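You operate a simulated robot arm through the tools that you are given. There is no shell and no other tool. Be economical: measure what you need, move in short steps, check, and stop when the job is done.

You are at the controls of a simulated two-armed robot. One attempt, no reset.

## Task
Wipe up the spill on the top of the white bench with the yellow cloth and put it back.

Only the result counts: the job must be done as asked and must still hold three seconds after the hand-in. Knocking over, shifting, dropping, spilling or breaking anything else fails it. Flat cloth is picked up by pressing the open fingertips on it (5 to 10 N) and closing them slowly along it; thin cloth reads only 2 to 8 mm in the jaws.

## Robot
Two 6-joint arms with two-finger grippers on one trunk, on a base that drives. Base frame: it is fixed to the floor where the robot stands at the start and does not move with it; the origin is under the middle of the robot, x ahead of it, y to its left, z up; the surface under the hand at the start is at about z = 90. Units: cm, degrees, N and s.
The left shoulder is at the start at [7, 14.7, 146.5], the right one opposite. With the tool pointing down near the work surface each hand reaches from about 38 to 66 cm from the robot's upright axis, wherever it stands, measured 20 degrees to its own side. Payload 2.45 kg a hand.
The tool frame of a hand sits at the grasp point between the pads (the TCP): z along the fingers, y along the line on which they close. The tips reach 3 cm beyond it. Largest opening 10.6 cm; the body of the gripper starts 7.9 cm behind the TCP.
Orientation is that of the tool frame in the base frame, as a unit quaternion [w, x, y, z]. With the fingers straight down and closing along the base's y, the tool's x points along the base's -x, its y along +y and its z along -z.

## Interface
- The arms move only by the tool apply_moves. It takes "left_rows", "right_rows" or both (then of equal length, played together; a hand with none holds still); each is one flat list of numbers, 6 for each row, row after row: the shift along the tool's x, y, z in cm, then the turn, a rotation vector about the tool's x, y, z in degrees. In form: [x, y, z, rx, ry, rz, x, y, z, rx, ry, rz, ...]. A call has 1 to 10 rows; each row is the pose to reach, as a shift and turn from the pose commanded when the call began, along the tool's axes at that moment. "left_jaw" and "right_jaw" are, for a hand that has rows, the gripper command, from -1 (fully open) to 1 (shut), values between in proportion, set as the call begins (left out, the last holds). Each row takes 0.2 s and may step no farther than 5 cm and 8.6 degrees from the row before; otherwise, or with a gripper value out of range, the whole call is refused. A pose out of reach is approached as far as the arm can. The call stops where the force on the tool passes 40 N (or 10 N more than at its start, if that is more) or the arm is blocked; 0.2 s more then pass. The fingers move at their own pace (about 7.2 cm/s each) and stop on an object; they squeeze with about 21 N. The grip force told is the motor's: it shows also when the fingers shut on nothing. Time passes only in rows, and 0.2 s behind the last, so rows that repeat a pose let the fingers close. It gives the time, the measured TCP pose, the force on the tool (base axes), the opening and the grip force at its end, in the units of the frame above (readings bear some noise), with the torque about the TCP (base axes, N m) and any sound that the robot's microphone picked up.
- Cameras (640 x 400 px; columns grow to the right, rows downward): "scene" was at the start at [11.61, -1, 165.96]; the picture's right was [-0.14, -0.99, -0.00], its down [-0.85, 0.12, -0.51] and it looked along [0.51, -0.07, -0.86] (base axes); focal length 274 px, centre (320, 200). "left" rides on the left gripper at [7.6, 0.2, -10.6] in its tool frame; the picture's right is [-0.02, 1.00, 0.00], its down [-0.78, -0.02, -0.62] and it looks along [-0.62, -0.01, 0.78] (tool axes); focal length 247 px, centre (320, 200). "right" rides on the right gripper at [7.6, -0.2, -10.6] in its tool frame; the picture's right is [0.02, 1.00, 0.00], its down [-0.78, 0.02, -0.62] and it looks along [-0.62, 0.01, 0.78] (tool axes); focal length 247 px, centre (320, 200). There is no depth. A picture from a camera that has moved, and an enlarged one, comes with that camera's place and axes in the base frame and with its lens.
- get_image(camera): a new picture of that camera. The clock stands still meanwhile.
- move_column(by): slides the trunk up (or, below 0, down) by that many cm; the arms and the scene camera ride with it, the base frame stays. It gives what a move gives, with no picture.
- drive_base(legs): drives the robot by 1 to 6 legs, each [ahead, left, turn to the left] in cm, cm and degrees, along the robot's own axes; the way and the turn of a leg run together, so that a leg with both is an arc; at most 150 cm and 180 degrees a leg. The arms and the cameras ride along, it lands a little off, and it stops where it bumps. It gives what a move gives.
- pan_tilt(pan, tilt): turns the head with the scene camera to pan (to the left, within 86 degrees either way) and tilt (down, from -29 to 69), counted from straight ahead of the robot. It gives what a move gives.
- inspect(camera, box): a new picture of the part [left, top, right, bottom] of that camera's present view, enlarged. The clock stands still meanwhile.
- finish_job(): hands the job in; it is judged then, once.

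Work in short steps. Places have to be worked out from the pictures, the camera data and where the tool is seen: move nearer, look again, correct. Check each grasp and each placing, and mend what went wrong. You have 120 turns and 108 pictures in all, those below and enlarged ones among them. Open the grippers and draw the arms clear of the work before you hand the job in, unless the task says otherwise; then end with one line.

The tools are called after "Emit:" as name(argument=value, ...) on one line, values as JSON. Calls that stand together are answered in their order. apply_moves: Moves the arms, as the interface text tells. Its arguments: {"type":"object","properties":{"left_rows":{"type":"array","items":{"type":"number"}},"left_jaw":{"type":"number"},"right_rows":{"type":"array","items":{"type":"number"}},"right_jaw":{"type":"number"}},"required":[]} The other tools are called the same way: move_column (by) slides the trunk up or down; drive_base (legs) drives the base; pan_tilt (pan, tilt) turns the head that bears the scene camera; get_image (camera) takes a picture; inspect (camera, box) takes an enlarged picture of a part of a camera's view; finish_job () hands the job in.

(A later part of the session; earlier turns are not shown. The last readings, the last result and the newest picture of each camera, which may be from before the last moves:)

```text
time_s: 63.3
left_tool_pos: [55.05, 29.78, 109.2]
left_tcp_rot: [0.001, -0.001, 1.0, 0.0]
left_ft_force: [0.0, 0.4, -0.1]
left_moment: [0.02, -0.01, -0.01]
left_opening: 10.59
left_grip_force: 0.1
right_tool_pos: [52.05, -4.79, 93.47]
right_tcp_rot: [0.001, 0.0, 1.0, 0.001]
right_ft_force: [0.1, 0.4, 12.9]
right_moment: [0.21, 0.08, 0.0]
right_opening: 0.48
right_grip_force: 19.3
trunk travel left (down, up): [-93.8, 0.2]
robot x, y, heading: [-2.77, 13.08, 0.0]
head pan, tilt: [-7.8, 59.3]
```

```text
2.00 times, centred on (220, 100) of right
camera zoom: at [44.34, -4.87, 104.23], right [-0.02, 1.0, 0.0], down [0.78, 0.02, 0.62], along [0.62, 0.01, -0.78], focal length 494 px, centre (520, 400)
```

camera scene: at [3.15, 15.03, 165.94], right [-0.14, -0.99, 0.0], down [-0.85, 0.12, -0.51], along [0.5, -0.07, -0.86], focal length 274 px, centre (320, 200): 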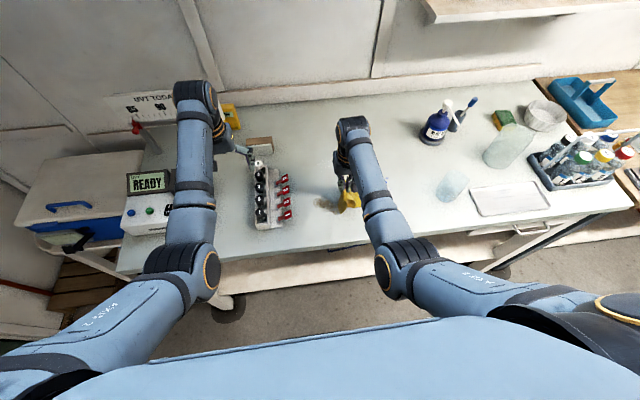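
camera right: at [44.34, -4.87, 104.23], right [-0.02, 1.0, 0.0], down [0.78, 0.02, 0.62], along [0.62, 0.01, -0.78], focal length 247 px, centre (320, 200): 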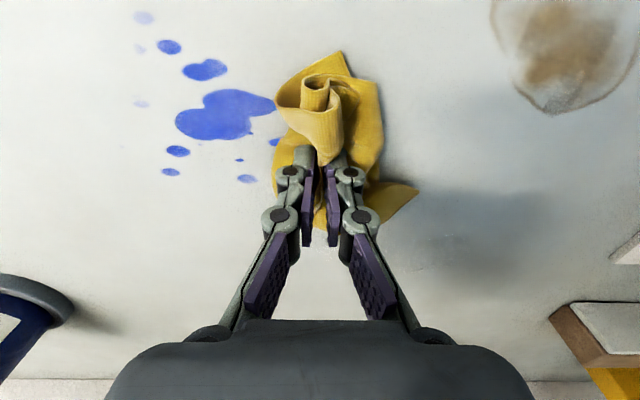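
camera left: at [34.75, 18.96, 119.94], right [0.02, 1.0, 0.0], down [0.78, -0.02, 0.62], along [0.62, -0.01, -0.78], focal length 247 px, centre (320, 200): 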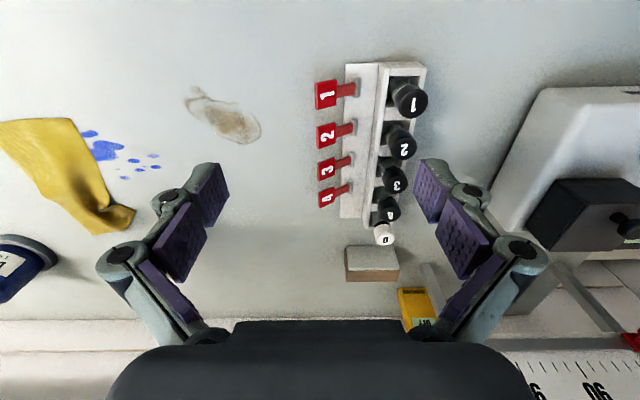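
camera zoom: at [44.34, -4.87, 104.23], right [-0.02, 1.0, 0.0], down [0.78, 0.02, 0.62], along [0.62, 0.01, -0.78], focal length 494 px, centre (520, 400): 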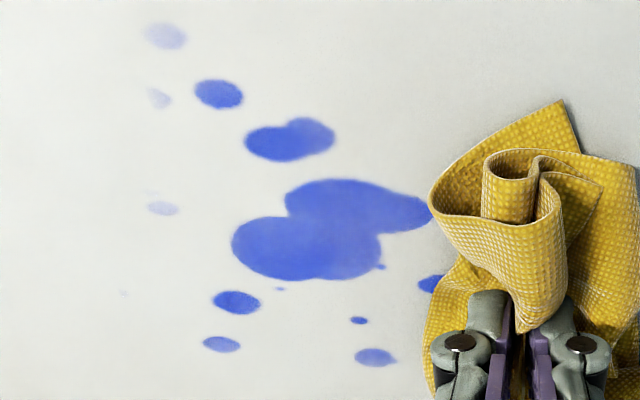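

Cloth is now visibly spread under and around the tips at 13 N. I'll stroke right across the blob from here and compare.

Emit:
apply_moves(right_rows=[0.3, -1, 0, 0, 0, 0, 0.6, -2, 0, 0, 0, 0, 1, -3, 0, 0, 0, 0, 1.3, -4, 0, 0, 0, 0, 1.6, -5, 0, 0, 0, 0, 2, -6, 0, 0, 0, 0, 2, -7, 0, 0, 0, 0, 2, -8, 0, 0, 0, 0, 2, -9.5, 0, 0, 0, 0, 2, -11, 0, 0, 0, 0])

Emit:
get_image(camera="right")

```text
time_s: 65.5
left_tool_pos: [55.0, 29.81, 109.17]
left_tcp_rot: [0.0, 0.001, 1.0, -0.001]
left_ft_force: [-0.2, -0.8, -0.1]
left_moment: [0.04, 0.0, -0.01]
left_opening: 10.63
left_grip_force: 0.0
right_tool_pos: [49.93, -15.9, 93.43]
right_tcp_rot: [0.0, 0.001, 1.0, 0.0]
right_ft_force: [-0.4, 2.1, 5.8]
right_moment: [0.24, 0.04, 0.03]
right_opening: 0.31
right_grip_force: 18.3
trunk travel left (down, up): [-93.8, 0.2]
robot x, y, heading: [-3.27, 13.19, -0.1]
head pan, tilt: [-7.8, 59.3]
```

```text
55 pictures are left
camera right: at [42.44, -16.12, 104.09], right [-0.02, 1.0, 0.0], down [0.78, 0.02, 0.62], along [0.62, 0.01, -0.78], focal length 247 px, centre (320, 200)
```

right: 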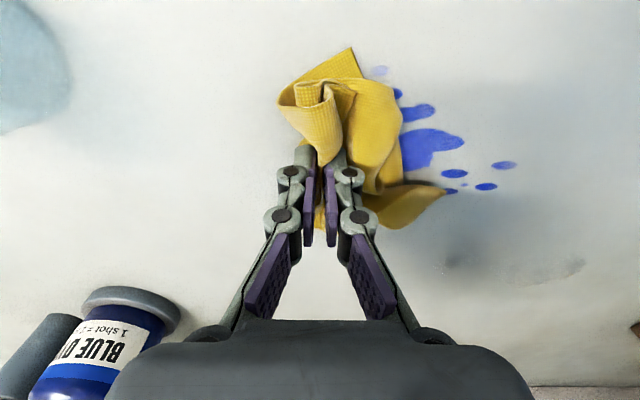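

No removal again with pinched cloth. I'll shift left 3 cm so the cloth covers the blob, let it go, and rise to look before pressing on it from above.

Emit:
apply_moves(right_rows=[0, 1.5, -0.2, 0, 0, 0, 0, 3, -0.2, 0, 0, 0, 0, 3, -0.2, 0, 0, 0])

Emit:
apply_moves(right_rows=[0, 0, 0, 0, 0, 0, 0, 0, 0, 0, 0, 0, 0, 0, -2, 0, 0, 0, 0, 0, -6, 0, 0, 0, 0, 0, -9, 0, 0, 0], right_jaw=0.2)

Emit:
get_image(camera="right")

```text
time_s: 66.3
left_tool_pos: [55.24, 29.77, 109.21]
left_tcp_rot: [0.001, -0.001, 1.0, -0.001]
left_ft_force: [-0.5, 0.0, 0.3]
left_moment: [0.03, -0.02, 0.0]
left_opening: 10.59
left_grip_force: 0.1
right_tool_pos: [49.96, -12.89, 93.67]
right_tcp_rot: [0.0, -0.002, 1.0, 0.001]
right_ft_force: [0.1, -0.1, 2.5]
right_moment: [0.02, -0.01, -0.02]
right_opening: 0.29
right_grip_force: 22.2
trunk travel left (down, up): [-93.8, 0.2]
robot x, y, heading: [-3.26, 12.94, 0.0]
head pan, tilt: [-7.8, 59.3]
```

```text
time_s: 67.5
left_tool_pos: [55.07, 29.82, 109.09]
left_tcp_rot: [0.001, -0.001, 1.0, -0.001]
left_ft_force: [0.3, -0.2, 0.7]
left_moment: [0.0, 0.0, 0.02]
left_opening: 10.61
left_grip_force: 0.1
right_tool_pos: [50.02, -12.8, 102.82]
right_tcp_rot: [-0.001, 0.001, 1.0, 0.001]
right_ft_force: [-0.3, -0.8, 0.6]
right_moment: [-0.03, -0.02, -0.01]
right_opening: 4.26
right_grip_force: 0.1
trunk travel left (down, up): [-93.8, 0.2]
robot x, y, heading: [-2.82, 13.1, -0.1]
head pan, tilt: [-7.8, 59.3]
```

```text
54 pictures are left
camera right: at [42.4, -12.99, 113.52], right [-0.02, 1.0, 0.0], down [0.78, 0.02, 0.62], along [0.62, 0.01, -0.78], focal length 247 px, centre (320, 200)
```

right: 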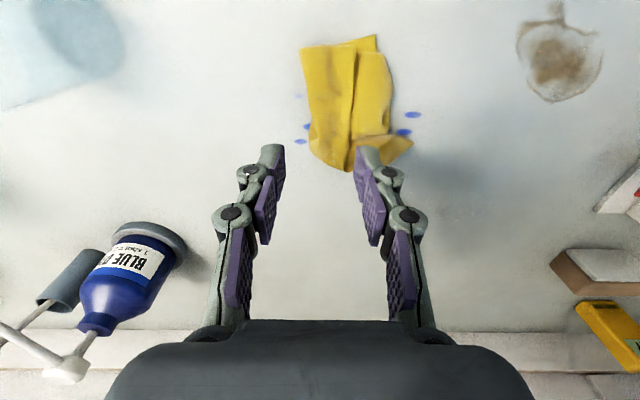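

The cloth relaxed into a compact pad about 8×10 cm centred near (49.5, −10), right over the blob. I'll press the open fingertips onto it and rub.

Emit:
apply_moves(right_rows=[0.3, 2.6, 2, 0, 0, 0, 0.3, 2.6, 6, 0, 0, 0, 0.3, 2.6, 8.3, 0, 0, 0, 0.3, 2.6, 8.9, 0, 0, 0, 0.3, 2.6, 9.3, 0, 0, 0, 0.3, 2.6, 9.5, 0, 0, 0, 0.3, 2.6, 9.6, 0, 0, 0], right_jaw=0.35)

```text
time_s: 69.1
left_tool_pos: [54.93, 29.91, 109.21]
left_tcp_rot: [0.002, -0.001, 1.0, -0.001]
left_ft_force: [-0.7, 0.4, -0.6]
left_moment: [0.03, 0.0, 0.0]
left_opening: 10.61
left_grip_force: 0.1
right_tool_pos: [49.72, -10.16, 93.29]
right_tcp_rot: [0.003, 0.0, 1.0, 0.0]
right_ft_force: [1.4, 1.0, 15.1]
right_moment: [0.01, -0.05, 0.01]
right_opening: 3.62
right_grip_force: 0.6
trunk travel left (down, up): [-93.8, 0.2]
robot x, y, heading: [-3.11, 13.08, -0.0]
head pan, tilt: [-7.8, 59.3]
```

15 N on the pad. Rubbing left 4 cm and back.

Emit:
apply_moves(right_rows=[0, 1, -0.05, 0, 0, 0, 0, 2, -0.05, 0, 0, 0, 0, 3, -0.05, 0, 0, 0, 0, 4, -0.05, 0, 0, 0, 0, 5, -0.05, 0, 0, 0])

Emit:
get_image(camera="right")

```text
time_s: 70.3
left_tool_pos: [54.96, 29.86, 109.18]
left_tcp_rot: [0.002, -0.001, 1.0, -0.001]
left_ft_force: [0.6, 0.4, -0.3]
left_moment: [0.03, 0.0, 0.02]
left_opening: 10.61
left_grip_force: 0.0
right_tool_pos: [49.73, -5.19, 93.39]
right_tcp_rot: [0.001, 0.0, 1.0, 0.001]
right_ft_force: [-1.4, -2.1, 18.5]
right_moment: [-0.21, -0.02, -0.06]
right_opening: 3.33
right_grip_force: 6.0
trunk travel left (down, up): [-93.8, 0.2]
robot x, y, heading: [-2.58, 12.78, 0.1]
head pan, tilt: [-7.8, 59.3]
```

```text
53 pictures are left
camera right: at [42.15, -5.27, 103.99], right [-0.02, 1.0, 0.0], down [0.78, 0.02, 0.62], along [0.62, 0.01, -0.78], focal length 247 px, centre (320, 200)
```

right: 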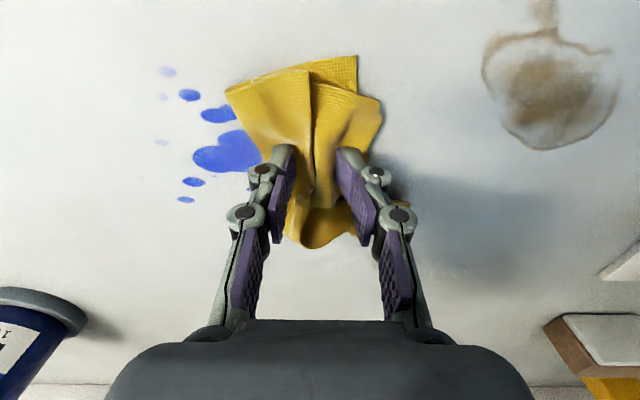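

The pad follows the fingers. I'll rub back and forth across the blob a few times and see whether it fades cumulatively.

Emit:
apply_moves(right_rows=[0, -1.5, 0, 0, 0, 0, 0, -3, 0, 0, 0, 0, 0, -4.5, 0, 0, 0, 0, 0, -6, 0, 0, 0, 0, 0, -7.5, 0, 0, 0, 0, 0, -6, 0, 0, 0, 0, 0, -4.5, 0, 0, 0, 0, 0, -3, 0, 0, 0, 0, 0, -1.5, 0, 0, 0, 0, 0, 0, 0, 0, 0, 0])

Emit:
get_image(camera="right")

```text
time_s: 72.5
left_tool_pos: [55.03, 29.98, 109.25]
left_tcp_rot: [0.001, -0.002, 1.0, -0.001]
left_ft_force: [-0.3, -0.9, -0.3]
left_moment: [-0.01, -0.01, 0.0]
left_opening: 10.61
left_grip_force: 0.1
right_tool_pos: [49.86, -5.0, 93.18]
right_tcp_rot: [0.0, 0.0, 1.0, 0.001]
right_ft_force: [0.1, -1.5, 14.0]
right_moment: [-0.07, 0.0, -0.01]
right_opening: 3.62
right_grip_force: 0.0
trunk travel left (down, up): [-93.8, 0.2]
robot x, y, heading: [-2.67, 12.74, 0.2]
head pan, tilt: [-7.8, 59.3]
```

```text
52 pictures are left
camera right: at [42.21, -5.11, 103.86], right [-0.02, 1.0, 0.0], down [0.78, 0.02, 0.62], along [0.62, 0.01, -0.78], focal length 247 px, centre (320, 200)
```

right: 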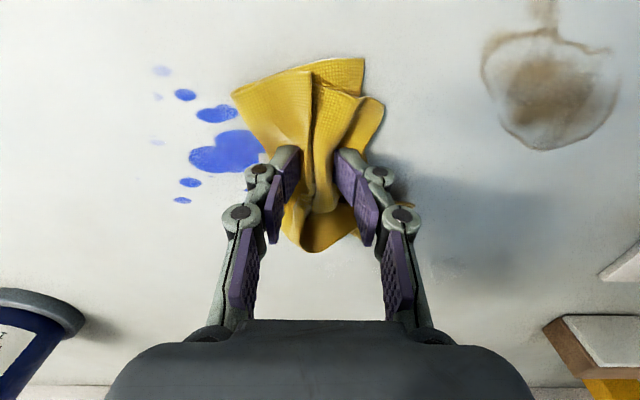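

The blue and brown marks don't respond: both may be old stains. Several pictures show a faint glossy patch around (61, 2) — possibly a clear liquid spill. Let me look there closely.

Emit:
inspect(camera="right", box=[390, 180, 590, 310])

Emit:
inspect(camera="scene", box=[250, 110, 410, 250])

```text
3.08 times, centred on (490, 245) of right
camera zoom: at [42.21, -5.11, 103.86], right [-0.02, 1.0, 0.0], down [0.78, 0.02, 0.62], along [0.62, 0.01, -0.78], focal length 760 px, centre (-203, 62)
```

zoom: 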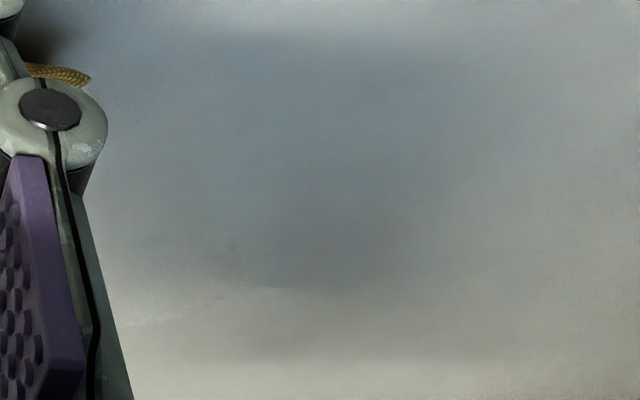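

```text
2.86 times, centred on (330, 180) of scene
camera zoom: at [8.46, 12.15, 165.99], right [-0.14, -0.99, 0.0], down [-0.85, 0.12, -0.51], along [0.51, -0.07, -0.86], focal length 782 px, centre (291, 257)
```

zoom: 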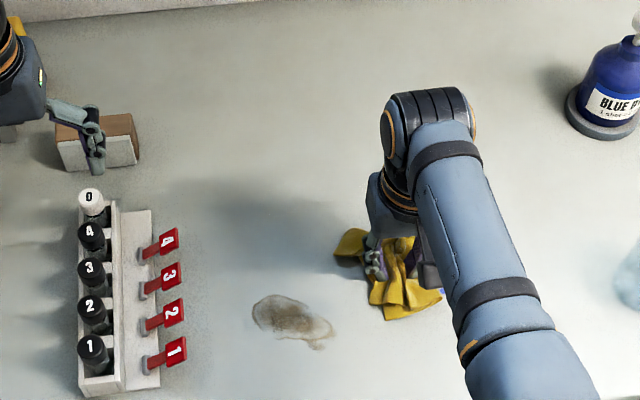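

A faint edge shows there. I'll lift off the cloth and rise, to look with the hand's camera without the shadow.

Emit:
apply_moves(right_rows=[0, 0, -3, 0, 0, 0, 0, 0, -7, 0, 0, 0, 0, 2, -10, 0, 0, 0, 0, 4, -13, 0, 0, 0])

Emit:
get_image(camera="right")

Emit:
inspect(camera="right", box=[220, 60, 520, 260])

Emit:
inspect(camera="left", box=[0, 0, 320, 200])

```text
time_s: 73.5
left_tool_pos: [55.19, 29.94, 109.14]
left_tcp_rot: [0.0, 0.0, 1.0, -0.001]
left_ft_force: [-0.5, -0.5, 0.1]
left_moment: [-0.03, 0.0, -0.02]
left_opening: 10.6
left_grip_force: 0.0
right_tool_pos: [49.74, -1.0, 106.12]
right_tcp_rot: [0.0, 0.0, 1.0, 0.001]
right_ft_force: [0.1, -0.7, 0.2]
right_moment: [0.01, -0.02, -0.01]
right_opening: 3.46
right_grip_force: 0.0
trunk travel left (down, up): [-93.8, 0.2]
robot x, y, heading: [-2.96, 13.05, -0.3]
head pan, tilt: [-7.8, 59.3]
```

```text
49 pictures are left
camera right: at [42.21, -1.14, 116.83], right [-0.02, 1.0, 0.0], down [0.78, 0.02, 0.62], along [0.62, 0.01, -0.78], focal length 247 px, centre (320, 200)
```

right: 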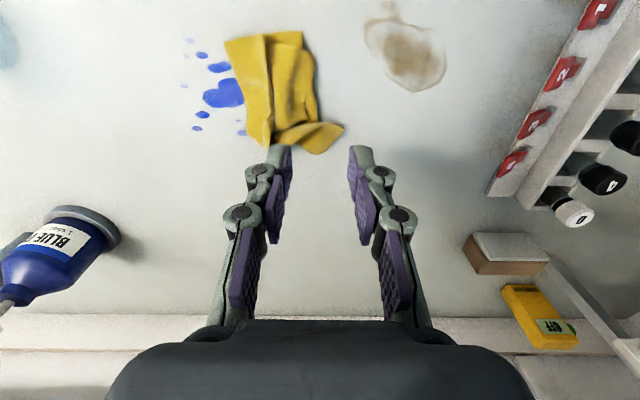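

```text
2.00 times, centred on (370, 160) of right
camera zoom: at [42.21, -1.14, 116.83], right [-0.02, 1.0, 0.0], down [0.78, 0.02, 0.62], along [0.62, 0.01, -0.78], focal length 494 px, centre (220, 280)
```

zoom: 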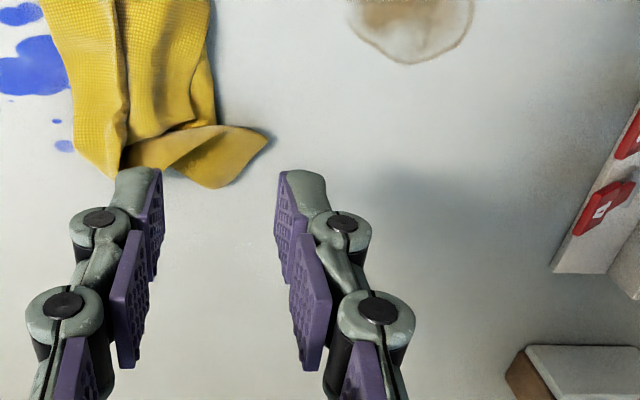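

```text
2.00 times, centred on (160, 100) of left
camera zoom: at [47.55, 30.16, 119.79], right [0.02, 1.0, 0.0], down [0.78, -0.01, 0.62], along [0.62, -0.01, -0.78], focal length 494 px, centre (640, 400)
```

zoom: 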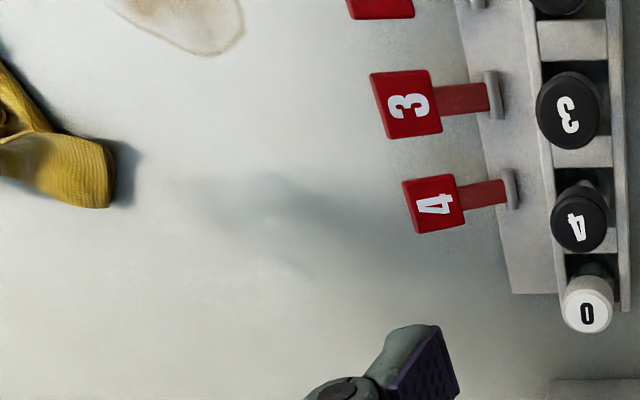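

There are faint glints near (61, 6) in several views. I'll move the right hand out of the way to the right and take close zooms of that area.

Emit:
apply_moves(right_rows=[0, -4, 0, 0, 0, 0, 0, -8, 0, 0, 0, 0, 0, -12, 0, 0, 0, 0, 0, -16, 0, 0, 0, 0, 0, -20, 0, 0, 0, 0])

Emit:
inspect(camera="left", box=[0, 20, 220, 200])

Emit:
inspect(camera="scene", box=[280, 130, 380, 210])

```text
time_s: 74.7
left_tool_pos: [55.03, 29.61, 109.25]
left_tcp_rot: [0.001, -0.001, 1.0, 0.0]
left_ft_force: [0.0, 0.0, 0.5]
left_moment: [-0.03, -0.03, -0.01]
left_opening: 10.58
left_grip_force: 0.0
right_tool_pos: [49.91, -21.54, 106.26]
right_tcp_rot: [0.0, -0.001, 1.0, 0.002]
right_ft_force: [0.3, -0.6, -0.2]
right_moment: [0.02, -0.02, 0.02]
right_opening: 3.46
right_grip_force: 0.0
trunk travel left (down, up): [-93.8, 0.2]
robot x, y, heading: [-2.62, 13.16, 0.2]
head pan, tilt: [-7.8, 59.3]
```

```text
2.22 times, centred on (110, 110) of left
camera zoom: at [47.5, 29.87, 119.86], right [0.02, 1.0, 0.0], down [0.78, -0.02, 0.62], along [0.62, -0.01, -0.78], focal length 549 px, centre (787, 400)
```

zoom: 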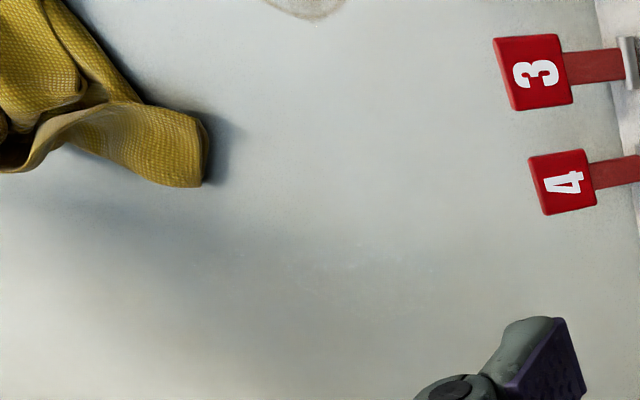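

```text
5.00 times, centred on (330, 170) of scene
camera zoom: at [8.72, 11.77, 165.96], right [-0.14, -0.99, 0.0], down [-0.85, 0.12, -0.51], along [0.51, -0.07, -0.86], focal length 1369 px, centre (270, 350)
```

zoom: 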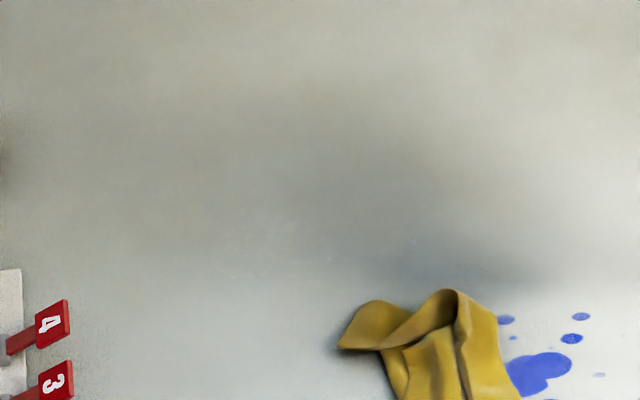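

Faint specks again at about (62, 5.5). I'll back the base up 10 cm and bring the right hand's camera round for a flatter, unshadowed view of that patch.

Emit:
drive_base(legs=[[-10, 0, 0]])

Emit:
apply_moves(right_rows=[0, 4, 0, 0, 0, 0, 0, 8, 0, 0, 0, 0, 0, 12, 0, 0, 0, 0, 0, 16, 0, 0, 0, 0])

Emit:
get_image(camera="right")

Emit:
inspect(camera="right", box=[320, 120, 520, 260])

```text
time_s: 75.9
left_tool_pos: [45.46, 29.72, 108.94]
left_tcp_rot: [-0.003, 0.0, 1.0, -0.001]
left_ft_force: [-0.6, -0.6, -1.5]
left_moment: [0.01, 0.03, -0.01]
left_opening: 10.59
left_grip_force: 0.1
right_tool_pos: [40.28, -21.45, 106.17]
right_tcp_rot: [-0.002, -0.001, 1.0, 0.001]
right_ft_force: [-0.6, 0.7, 0.2]
right_moment: [-0.01, 0.01, 0.0]
right_opening: 3.45
right_grip_force: 0.1
trunk travel left (down, up): [-93.8, 0.2]
robot x, y, heading: [-12.83, 13.07, -0.1]
head pan, tilt: [-7.8, 59.3]
```

```text
time_s: 76.9
left_tool_pos: [45.13, 30.01, 109.12]
left_tcp_rot: [0.0, 0.0, 1.0, -0.002]
left_ft_force: [-0.2, 0.3, 1.0]
left_moment: [-0.04, -0.01, -0.02]
left_opening: 10.59
left_grip_force: 0.2
right_tool_pos: [39.58, -5.01, 106.45]
right_tcp_rot: [0.0, 0.0, 1.0, -0.001]
right_ft_force: [-0.5, 0.2, 0.0]
right_moment: [-0.05, 0.02, -0.01]
right_opening: 3.45
right_grip_force: 0.1
trunk travel left (down, up): [-93.8, 0.2]
robot x, y, heading: [-12.87, 12.83, -0.1]
head pan, tilt: [-7.8, 59.3]
```

```text
44 pictures are left
camera right: at [31.97, -5.05, 117.15], right [-0.02, 1.0, 0.0], down [0.78, 0.02, 0.62], along [0.62, 0.01, -0.78], focal length 247 px, centre (320, 200)
```

right: 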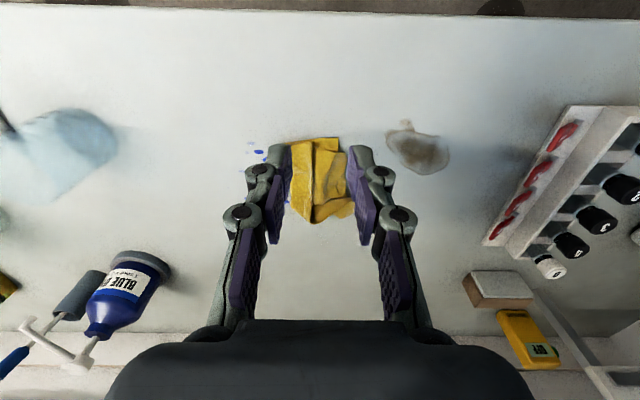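

```text
2.86 times, centred on (420, 190) of right
camera zoom: at [31.97, -5.05, 117.15], right [-0.02, 1.0, 0.0], down [0.78, 0.02, 0.62], along [0.62, 0.01, -0.78], focal length 706 px, centre (34, 229)
```

zoom: 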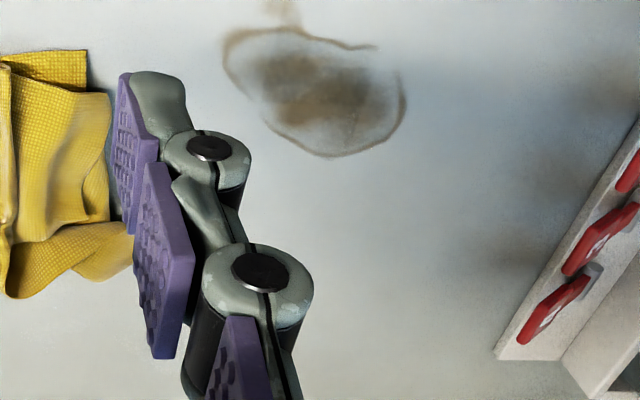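

That patch was hidden behind the finger. Shifting the hand right 9 cm for a clear view of it.

Emit:
apply_moves(right_rows=[0, -4, 0, 0, 0, 0, 0, -8, 0, 0, 0, 0, 0, -11, 0, 0, 0, 0])

Emit:
inspect(camera="right", box=[380, 180, 540, 290])

Emit:
inspect(camera="scene", box=[270, 110, 370, 180])

```text
time_s: 77.7
left_tool_pos: [45.1, 29.75, 109.05]
left_tcp_rot: [0.0, -0.001, 1.0, -0.001]
left_ft_force: [0.2, -0.8, -0.4]
left_moment: [0.01, 0.01, 0.02]
left_opening: 10.59
left_grip_force: 0.0
right_tool_pos: [40.16, -16.17, 106.26]
right_tcp_rot: [0.0, 0.0, 1.0, 0.002]
right_ft_force: [0.0, 0.3, -1.1]
right_moment: [0.06, 0.01, 0.01]
right_opening: 3.44
right_grip_force: 0.1
trunk travel left (down, up): [-93.8, 0.2]
robot x, y, heading: [-12.68, 12.64, -0.0]
head pan, tilt: [-7.8, 59.3]
```

```text
3.64 times, centred on (460, 235) of right
camera zoom: at [32.48, -16.39, 116.95], right [-0.02, 1.0, 0.0], down [0.78, 0.02, 0.62], along [0.62, 0.02, -0.78], focal length 898 px, centre (-189, 73)
```

zoom: 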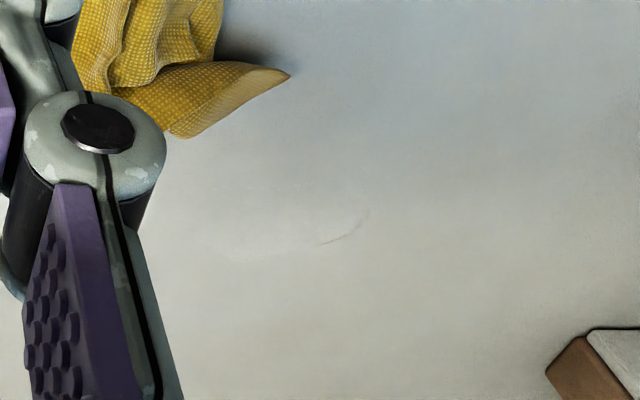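

```text
5.71 times, centred on (320, 145) of scene
camera zoom: at [-1.21, 11.95, 165.95], right [-0.13, -0.99, 0.0], down [-0.85, 0.12, -0.51], along [0.51, -0.07, -0.86], focal length 1564 px, centre (320, 514)
```

zoom: 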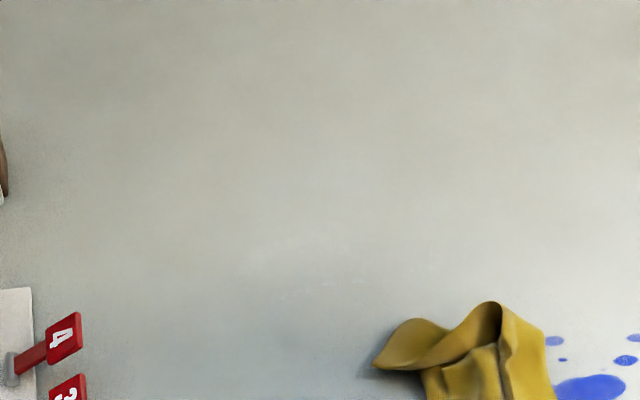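

A hairline curve and faint reflections outline something nearly invisible about (58–64, −4…8). Looking at the same place with the left camera from the other side.

Emit:
inspect(camera="left", box=[40, 130, 240, 270])

```text
2.86 times, centred on (140, 200) of left
camera zoom: at [37.53, 30.02, 119.82], right [0.02, 1.0, 0.0], down [0.78, -0.01, 0.62], along [0.62, -0.01, -0.78], focal length 706 px, centre (834, 200)
```

zoom: 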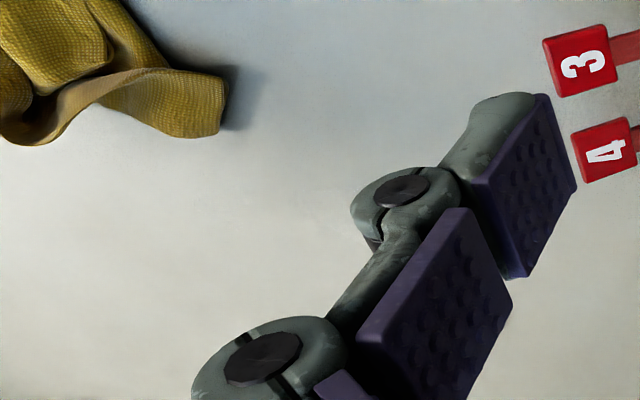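

Those turn out to be hairline scratches, so the blue dye is the spill after all. I'll compare its colour now with the start.

Emit:
inspect(camera="right", box=[290, 80, 430, 180])

Emit:
inspect(camera="scene", box=[290, 140, 450, 240])

```text
4.00 times, centred on (360, 130) of right
camera zoom: at [32.48, -16.39, 116.95], right [-0.02, 1.0, 0.0], down [0.78, 0.02, 0.62], along [0.62, 0.02, -0.78], focal length 988 px, centre (160, 480)
```

zoom: 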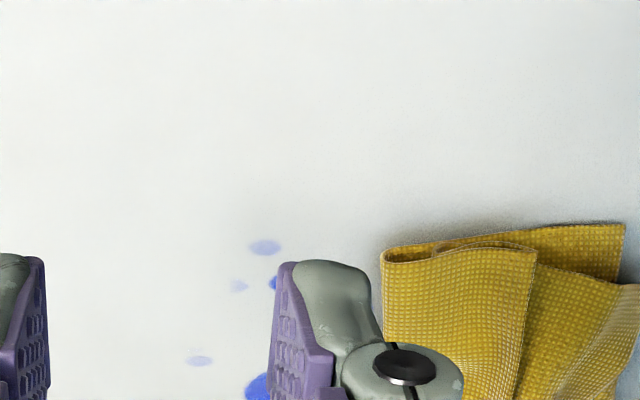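

```text
4.00 times, centred on (370, 190) of scene
camera zoom: at [-1.21, 11.95, 165.95], right [-0.13, -0.99, 0.0], down [-0.85, 0.12, -0.51], along [0.51, -0.07, -0.86], focal length 1095 px, centre (120, 240)
```

zoom: 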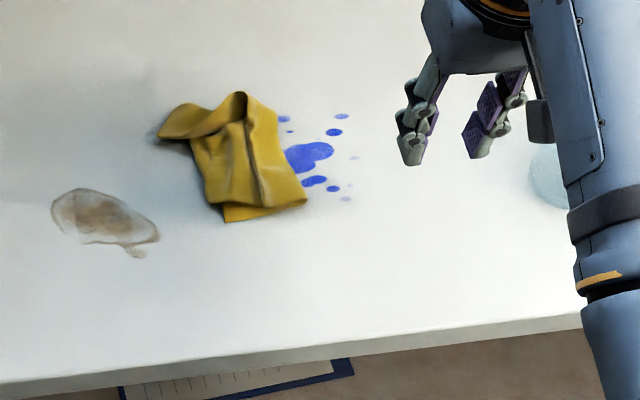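

The blob hasn't changed, although the pressed cloth crossed it several times. The glints at (60–63, −4…8) recur in every view, especially in shadow, so I want a really close look there: I'll drive up and bring the right camera, jaws open, just above it.

Emit:
drive_base(legs=[[14, 0, 0]])

Emit:
apply_moves(right_rows=[0, 4, 0, 0, 0, 0, 0, 8, 0, 0, 0, 0, -1, 12, 1, 0, 0, 0, -2, 16, 3, 0, 0, 0, -3, 18, 5, 0, 0, 0], right_jaw=-1)

Emit:
get_image(camera="right")

```text
time_s: 79.0
left_tool_pos: [58.83, 29.61, 109.15]
left_tcp_rot: [0.002, -0.001, 1.0, -0.001]
left_ft_force: [-0.1, -0.1, -0.4]
left_moment: [0.06, 0.0, -0.01]
left_opening: 10.59
left_grip_force: 0.0
right_tool_pos: [53.7, -16.26, 106.42]
right_tcp_rot: [0.001, 0.002, 1.0, 0.001]
right_ft_force: [0.4, 0.6, -0.7]
right_moment: [0.0, -0.02, 0.04]
right_opening: 3.46
right_grip_force: 0.1
trunk travel left (down, up): [-93.8, 0.2]
robot x, y, heading: [1.35, 13.03, -0.0]
head pan, tilt: [-7.8, 59.3]
```

```text
time_s: 80.2
left_tool_pos: [59.2, 29.87, 109.13]
left_tcp_rot: [0.0, 0.0, 1.0, -0.001]
left_ft_force: [0.1, 0.6, 0.3]
left_moment: [-0.03, 0.0, 0.02]
left_opening: 10.61
left_grip_force: 0.0
right_tool_pos: [56.83, 1.86, 101.15]
right_tcp_rot: [0.001, 0.0, 1.0, 0.001]
right_ft_force: [0.1, -0.7, -0.2]
right_moment: [0.02, 0.01, 0.03]
right_opening: 10.61
right_grip_force: 0.1
trunk travel left (down, up): [-93.8, 0.2]
robot x, y, heading: [0.84, 12.81, -0.0]
head pan, tilt: [-7.8, 59.3]
```

```text
37 pictures are left
camera right: at [49.2, 1.72, 111.9], right [-0.02, 1.0, 0.0], down [0.78, 0.01, 0.62], along [0.62, 0.01, -0.78], focal length 247 px, centre (320, 200)
```

right: 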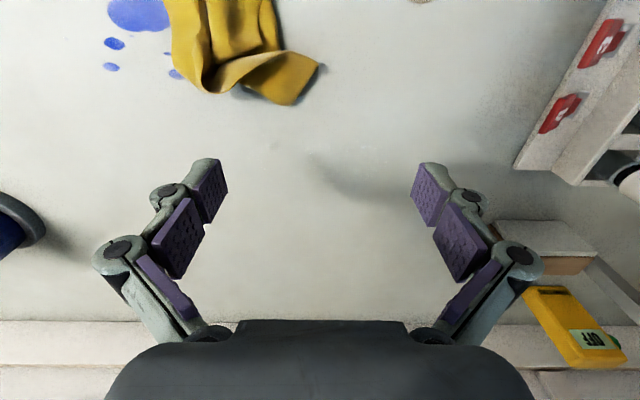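

There's an odd curved edge in the shadow around (310–410, 150–200). Zooming.

Emit:
inspect(camera="right", box=[220, 100, 420, 240])

```text
2.86 times, centred on (320, 170) of right
camera zoom: at [49.2, 1.72, 111.9], right [-0.02, 1.0, 0.0], down [0.78, 0.01, 0.62], along [0.62, 0.01, -0.78], focal length 706 px, centre (320, 286)
```

zoom: 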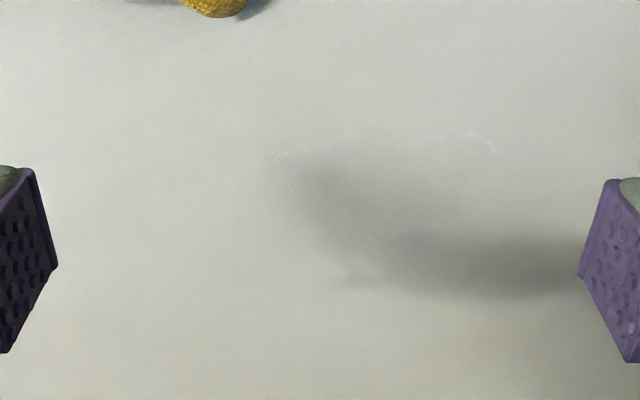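

It is a clear, nearly invisible puddle: glints and an outline span about x 60–66, y −5…8. That must be the actual spill; the blue and brown marks are fixed stains. To reach that far comfortably I'll raise both hands 10 cm and lower the trunk 10 cm.

Emit:
apply_moves(right_rows=[1, -2, -3.3, 0, 0, 0, 2, -4, -6.6, 0, 0, 0, 3, -6, -10, 0, 0, 0], left_rows=[0, 0, -3.3, 0, 0, 0, 0, 0, -6.6, 0, 0, 0, 0, 0, -10, 0, 0, 0])

Emit:
move_column(by=-10)

Emit:
get_image(camera="right")

```text
time_s: 81.0
left_tool_pos: [61.56, 29.35, 116.95]
left_tcp_rot: [0.0, -0.001, 1.0, -0.001]
left_ft_force: [0.5, -0.3, -0.5]
left_moment: [0.0, 0.0, 0.01]
left_opening: 10.57
left_grip_force: 0.1
left hand out of reach, approached as far as the arm can: row 2, 3
right_tool_pos: [54.04, -4.44, 110.52]
right_tcp_rot: [0.0, 0.002, 1.0, 0.002]
right_ft_force: [0.2, 0.6, 0.0]
right_moment: [0.05, 0.03, 0.03]
right_opening: 10.61
right_grip_force: 0.0
right hand out of reach, approached as far as the arm can: row 3
trunk travel left (down, up): [-93.8, 0.2]
robot x, y, heading: [1.13, 13.37, -0.2]
head pan, tilt: [-7.8, 59.3]
```

```text
time_s: 82.3
left_tool_pos: [61.61, 29.31, 107.14]
left_tcp_rot: [0.0, 0.0, 1.0, -0.001]
left_ft_force: [-0.7, 0.3, -0.3]
left_moment: [-0.01, 0.0, -0.02]
left_opening: 10.58
left_grip_force: 0.0
right_tool_pos: [54.06, -4.21, 100.55]
right_tcp_rot: [0.001, 0.001, 1.0, 0.001]
right_ft_force: [-0.5, -0.8, 0.3]
right_moment: [-0.03, -0.01, -0.01]
right_opening: 10.62
right_grip_force: 0.0
trunk travel left (down, up): [-83.8, 10.2]
robot x, y, heading: [0.77, 13.13, -0.2]
head pan, tilt: [-7.8, 59.3]
```

```text
35 pictures are left
camera right: at [46.38, -4.34, 111.23], right [-0.02, 1.0, 0.0], down [0.78, 0.01, 0.62], along [0.62, 0.01, -0.78], focal length 247 px, centre (320, 200)
```

right: 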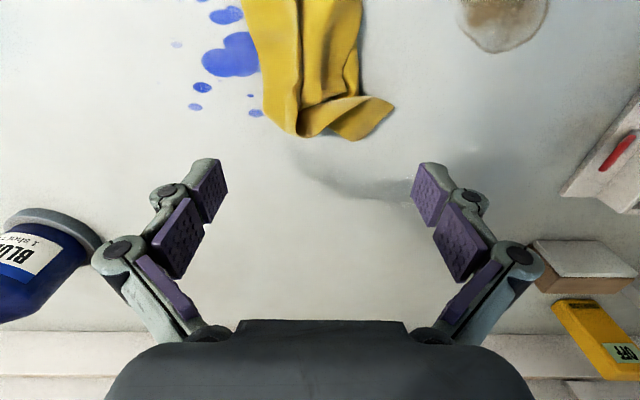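

I'll now grip the cloth at about (51.5, −4.8): jaws to 4.5 cm and down.

Emit:
apply_moves(right_rows=[2.5, -0.6, 0, 0, 0, 0, 2.5, -0.6, 0, 0, 0, 0, 2.5, -0.6, 3.5, 0, 0, 0, 2.5, -0.6, 6, 0, 0, 0, 2.5, -0.6, 6.8, 0, 0, 0, 2.5, -0.6, 7.2, 0, 0, 0, 2.5, -0.6, 7.4, 0, 0, 0], right_jaw=0.1)

```text
time_s: 84.0
left_tool_pos: [61.4, 29.44, 107.14]
left_tcp_rot: [0.001, 0.0, 1.0, -0.001]
left_ft_force: [0.5, 0.5, 0.0]
left_moment: [-0.01, 0.02, -0.01]
left_opening: 10.59
left_grip_force: 0.1
right_tool_pos: [51.38, -4.55, 93.23]
right_tcp_rot: [0.003, 0.0, 1.0, 0.0]
right_ft_force: [-0.3, -0.9, 17.3]
right_moment: [-0.17, -0.07, 0.0]
right_opening: 4.57
right_grip_force: 6.7
right hand out of reach, approached as far as the arm can: row 1, 2
trunk travel left (down, up): [-83.8, 10.2]
robot x, y, heading: [1.08, 12.96, -0.0]
head pan, tilt: [-7.8, 59.3]
```

Contact, 17 N. Easing 1 mm and closing in stages.

Emit:
apply_moves(right_rows=[0, 0, -0.1, 0, 0, 0, 0, 0, -0.1, 0, 0, 0], right_jaw=0.4)

Emit:
apply_moves(right_rows=[0, 0, 0, 0, 0, 0, 0, 0, 0, 0, 0, 0], right_jaw=0.7)

Emit:
apply_moves(right_rows=[0, 0, 0, 0, 0, 0, 0, 0, 0, 0, 0, 0, 0, 0, 0, 0, 0, 0], right_jaw=1)

Emit:
apply_moves(right_rows=[0, 0, -1, 0, 0, 0, 0, 0, -3, 0, 0, 0, 0, 0, -5, 0, 0, 0])

Emit:
get_image(camera="right")

```text
time_s: 84.5
left_tool_pos: [61.38, 29.4, 107.17]
left_tcp_rot: [0.002, -0.001, 1.0, -0.001]
left_ft_force: [-0.6, -1.0, 0.1]
left_moment: [-0.02, -0.03, 0.02]
left_opening: 10.6
left_grip_force: 0.0
right_tool_pos: [51.5, -4.81, 93.3]
right_tcp_rot: [0.002, 0.001, 1.0, 0.001]
right_ft_force: [1.0, -0.1, 11.3]
right_moment: [-0.04, -0.13, -0.01]
right_opening: 3.28
right_grip_force: 3.2
trunk travel left (down, up): [-83.8, 10.2]
robot x, y, heading: [0.89, 12.79, 0.3]
head pan, tilt: [-7.8, 59.3]
```

```text
time_s: 85.2
left_tool_pos: [61.31, 29.51, 107.1]
left_tcp_rot: [0.002, 0.0, 1.0, -0.001]
left_ft_force: [1.3, 1.4, 0.1]
left_moment: [-0.03, 0.02, -0.02]
left_opening: 10.58
left_grip_force: 0.1
right_tool_pos: [51.4, -4.75, 93.43]
right_tcp_rot: [0.003, 0.001, 1.0, 0.001]
right_ft_force: [1.0, 0.3, 19.5]
right_moment: [0.03, -0.12, 0.02]
right_opening: 1.73
right_grip_force: 4.7
trunk travel left (down, up): [-83.8, 10.2]
robot x, y, heading: [0.95, 13.07, -0.1]
head pan, tilt: [-7.8, 59.3]
```

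```text
time_s: 86.0
left_tool_pos: [61.21, 29.39, 107.23]
left_tcp_rot: [0.001, -0.001, 1.0, -0.001]
left_ft_force: [0.6, 0.1, -0.5]
left_moment: [-0.02, -0.04, -0.03]
left_opening: 10.6
left_grip_force: 0.0
right_tool_pos: [51.39, -4.74, 93.44]
right_tcp_rot: [0.002, 0.001, 1.0, 0.001]
right_ft_force: [1.6, -2.2, 22.8]
right_moment: [0.0, -0.16, 0.03]
right_opening: 1.04
right_grip_force: 20.7
trunk travel left (down, up): [-83.8, 10.2]
robot x, y, heading: [1.25, 12.97, -0.0]
head pan, tilt: [-7.8, 59.3]
```

```text
time_s: 86.8
left_tool_pos: [61.5, 29.34, 107.1]
left_tcp_rot: [0.001, 0.0, 1.0, -0.002]
left_ft_force: [0.8, -0.1, 0.1]
left_moment: [0.01, 0.03, -0.01]
left_opening: 10.59
left_grip_force: 0.0
right_tool_pos: [51.6, -4.78, 97.96]
right_tcp_rot: [0.001, 0.001, 1.0, 0.0]
right_ft_force: [-0.1, 0.3, -0.2]
right_moment: [0.02, -0.02, 0.01]
right_opening: 0.81
right_grip_force: 21.3
trunk travel left (down, up): [-83.8, 10.2]
robot x, y, heading: [1.12, 13.49, 0.1]
head pan, tilt: [-7.8, 59.3]
```

```text
34 pictures are left
camera right: at [43.95, -4.86, 108.73], right [-0.02, 1.0, 0.0], down [0.78, 0.01, 0.62], along [0.62, 0.01, -0.78], focal length 247 px, centre (320, 200)
```

right: 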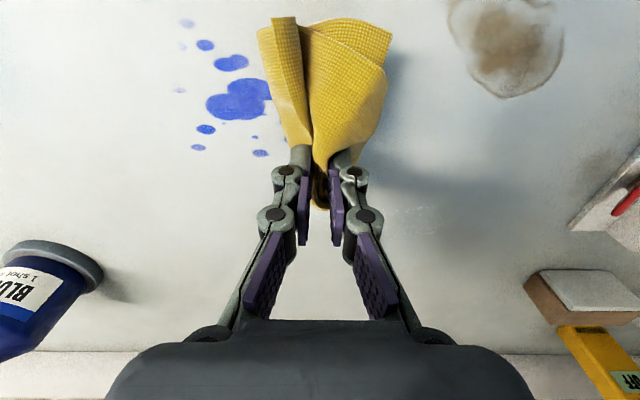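

Cloth held firmly (several layers, 8 mm), and the glints of the clear patch show again ahead-left. Moving forward to (61.5, −6) and lowering to touch.

Emit:
apply_moves(right_rows=[-3.5, 0, 0, 0, 0, 0, -7, -1, 0, 0, 0, 0, -10, -1.5, 0, 0, 0, 0, -10, -1.5, 2.5, 0, 0, 0, -10, -1.5, 4, 0, 0, 0, -10, -1.5, 4.4, 0, 0, 0, -10, -1.5, 4.6, 0, 0, 0])

```text
time_s: 88.3
left_tool_pos: [61.37, 29.42, 107.04]
left_tcp_rot: [0.002, 0.0, 1.0, -0.002]
left_ft_force: [-0.5, 0.0, -0.5]
left_moment: [-0.01, 0.01, 0.01]
left_opening: 10.6
left_grip_force: 0.0
right_tool_pos: [61.46, -6.34, 93.85]
right_tcp_rot: [0.001, 0.001, 1.0, 0.001]
right_ft_force: [0.6, -1.1, 9.6]
right_moment: [-0.04, -0.03, -0.05]
right_opening: 0.82
right_grip_force: 20.9
trunk travel left (down, up): [-83.8, 10.2]
robot x, y, heading: [1.23, 13.01, 0.1]
head pan, tilt: [-7.8, 59.3]
```

Contact at 10 N with a good wad below the tips. Stroking left 15 cm across the clear patch.

Emit:
apply_moves(right_rows=[0, 1.6, 0, 0, 0, 0, 0, 3.2, 0, 0, 0, 0, 0, 4.8, 0, 0, 0, 0, 0, 6.4, 0, 0, 0, 0, 0, 8, 0, 0, 0, 0, 0, 9.6, 0, 0, 0, 0, 0, 11.2, 0, 0, 0, 0, 0, 12.8, 0, 0, 0, 0, 0, 14.4, 0, 0, 0, 0, 0, 15.5, 0, 0, 0, 0])

Emit:
get_image(camera="right")

```text
time_s: 90.5
left_tool_pos: [61.4, 29.37, 107.22]
left_tcp_rot: [0.001, 0.001, 1.0, -0.001]
left_ft_force: [-0.2, 0.2, 0.0]
left_moment: [-0.02, -0.01, 0.01]
left_opening: 10.6
left_grip_force: 0.1
right_tool_pos: [61.3, 9.04, 93.7]
right_tcp_rot: [0.001, 0.001, 1.0, 0.001]
right_ft_force: [-0.7, -4.4, 13.3]
right_moment: [-0.14, 0.0, 0.0]
right_opening: 0.83
right_grip_force: 20.0
trunk travel left (down, up): [-83.8, 10.2]
robot x, y, heading: [0.89, 13.15, 0.2]
head pan, tilt: [-7.8, 59.3]
```

```text
33 pictures are left
camera right: at [53.72, 8.97, 104.39], right [-0.02, 1.0, 0.0], down [0.78, 0.01, 0.62], along [0.62, 0.01, -0.78], focal length 247 px, centre (320, 200)
```

right: 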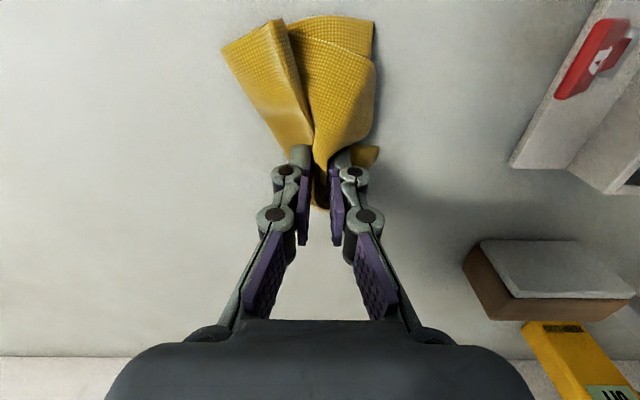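

A smooth, even stroke. Checking the stroked area for remaining glints.

Emit:
inspect(camera="right", box=[60, 100, 300, 260])

```text
2.50 times, centred on (180, 180) of right
camera zoom: at [53.72, 8.97, 104.39], right [-0.02, 1.0, 0.0], down [0.78, 0.01, 0.62], along [0.62, 0.01, -0.78], focal length 617 px, centre (670, 250)
```

zoom: 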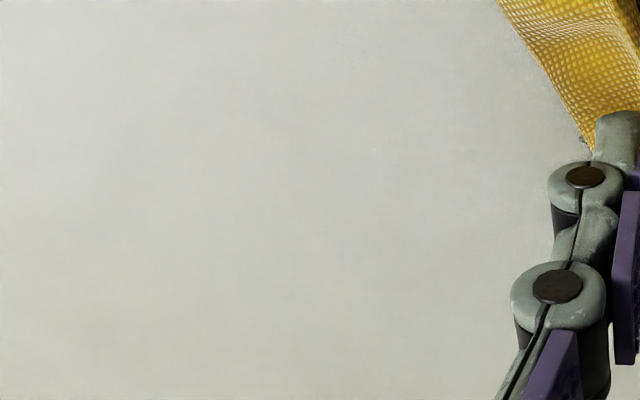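

Nearly all gone there. Next stroke back to the right 2.3 cm further out.

Emit:
apply_moves(right_rows=[-1.2, 0, 0, 0, 0, 0, -2.3, -0.5, 0, 0, 0, 0, -2.3, -2.4, 0, 0, 0, 0, -2.3, -4.3, 0, 0, 0, 0, -2.3, -6.2, 0, 0, 0, 0, -2.3, -8.1, 0, 0, 0, 0, -2.3, -10, 0, 0, 0, 0, -2.3, -12, 0, 0, 0, 0, -2.3, -14, 0, 0, 0, 0, -2.3, -15.5, 0, 0, 0, 0])

Emit:
get_image(camera="right")

```text
time_s: 92.8
left_tool_pos: [61.43, 29.28, 107.12]
left_tcp_rot: [0.001, 0.001, 1.0, -0.001]
left_ft_force: [0.3, 0.0, 0.2]
left_moment: [0.02, 0.0, -0.01]
left_opening: 10.62
left_grip_force: 0.1
right_tool_pos: [63.99, -6.08, 93.77]
right_tcp_rot: [0.001, 0.001, 1.0, 0.001]
right_ft_force: [0.7, 1.7, 4.5]
right_moment: [0.07, -0.01, -0.05]
right_opening: 0.81
right_grip_force: 20.8
trunk travel left (down, up): [-83.8, 10.2]
robot x, y, heading: [1.1, 12.5, -0.2]
head pan, tilt: [-7.8, 59.3]
```

```text
31 pictures are left
camera right: at [56.34, -6.2, 104.46], right [-0.02, 1.0, 0.0], down [0.78, 0.01, 0.62], along [0.62, 0.01, -0.78], focal length 247 px, centre (320, 200)
```

right: 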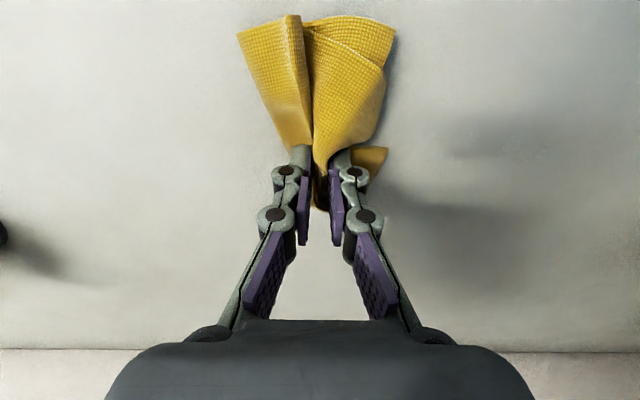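

Zooming on the odd light band within the shadow.

Emit:
inspect(camera="right", box=[380, 60, 640, 260])

```text
2.00 times, centred on (510, 160) of right
camera zoom: at [56.34, -6.2, 104.46], right [-0.02, 1.0, 0.0], down [0.78, 0.01, 0.62], along [0.62, 0.01, -0.78], focal length 494 px, centre (-60, 280)
```

zoom: 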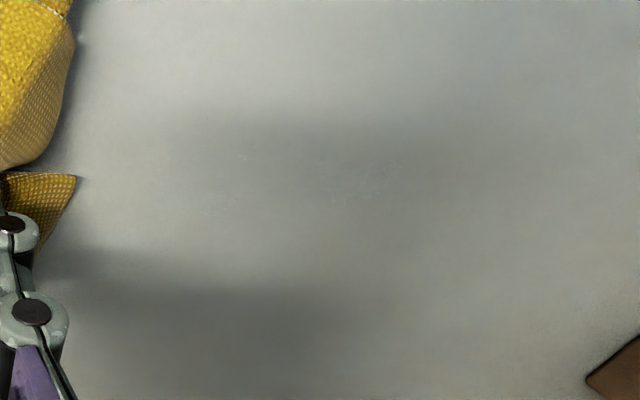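

Some faint specks remain. I'll lift and return to the viewpoint of a moment ago (51.6, −4.8, 98) to compare that patch before/after.

Emit:
apply_moves(right_rows=[0, 0, -2, 0, 0, 0, 2, 0.5, -4.2, 0, 0, 0, 6, 1, -4.2, 0, 0, 0, 10, 1.3, -4.2, 0, 0, 0, 12.4, 1.3, -4.2, 0, 0, 0])

Emit:
inspect(camera="right", box=[350, 150, 550, 300])

```text
time_s: 94.0
left_tool_pos: [61.45, 29.32, 107.1]
left_tcp_rot: [0.0, 0.001, 1.0, 0.0]
left_ft_force: [0.3, -0.6, -0.4]
left_moment: [-0.01, 0.03, -0.03]
left_opening: 10.59
left_grip_force: 0.1
right_tool_pos: [51.28, -5.0, 97.79]
right_tcp_rot: [0.001, 0.001, 1.0, 0.001]
right_ft_force: [0.1, -0.6, -0.8]
right_moment: [-0.02, 0.01, -0.01]
right_opening: 0.8
right_grip_force: 21.0
trunk travel left (down, up): [-83.8, 10.2]
robot x, y, heading: [1.31, 12.97, 0.0]
head pan, tilt: [-7.8, 59.3]
```

```text
2.67 times, centred on (450, 225) of right
camera zoom: at [43.73, -5.06, 108.46], right [-0.02, 1.0, 0.0], down [0.78, 0.01, 0.62], along [0.62, 0.01, -0.78], focal length 659 px, centre (-27, 133)
```

zoom: 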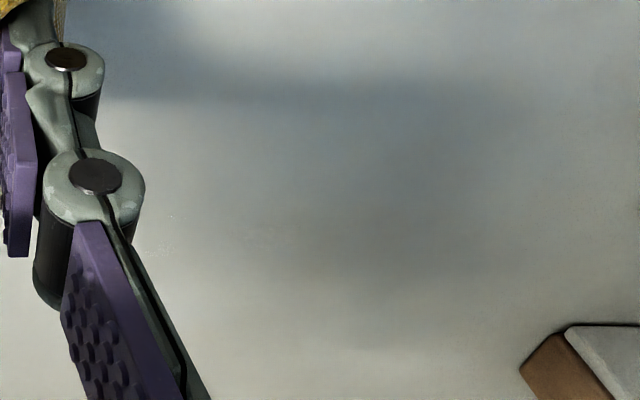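

Emit:
get_image(camera="right")

```text
28 pictures are left
camera right: at [43.73, -5.06, 108.46], right [-0.02, 1.0, 0.0], down [0.78, 0.01, 0.62], along [0.62, 0.01, -0.78], focal length 247 px, centre (320, 200)
```

right: 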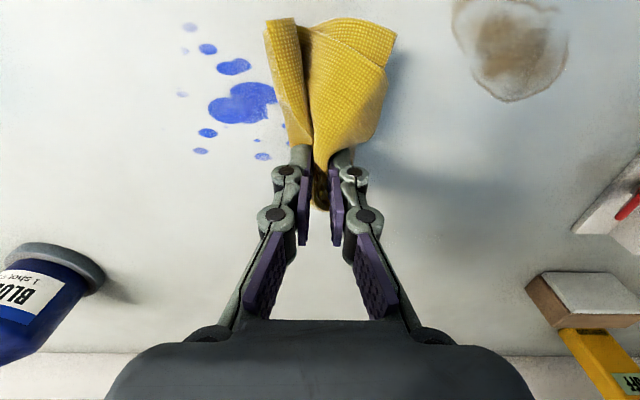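

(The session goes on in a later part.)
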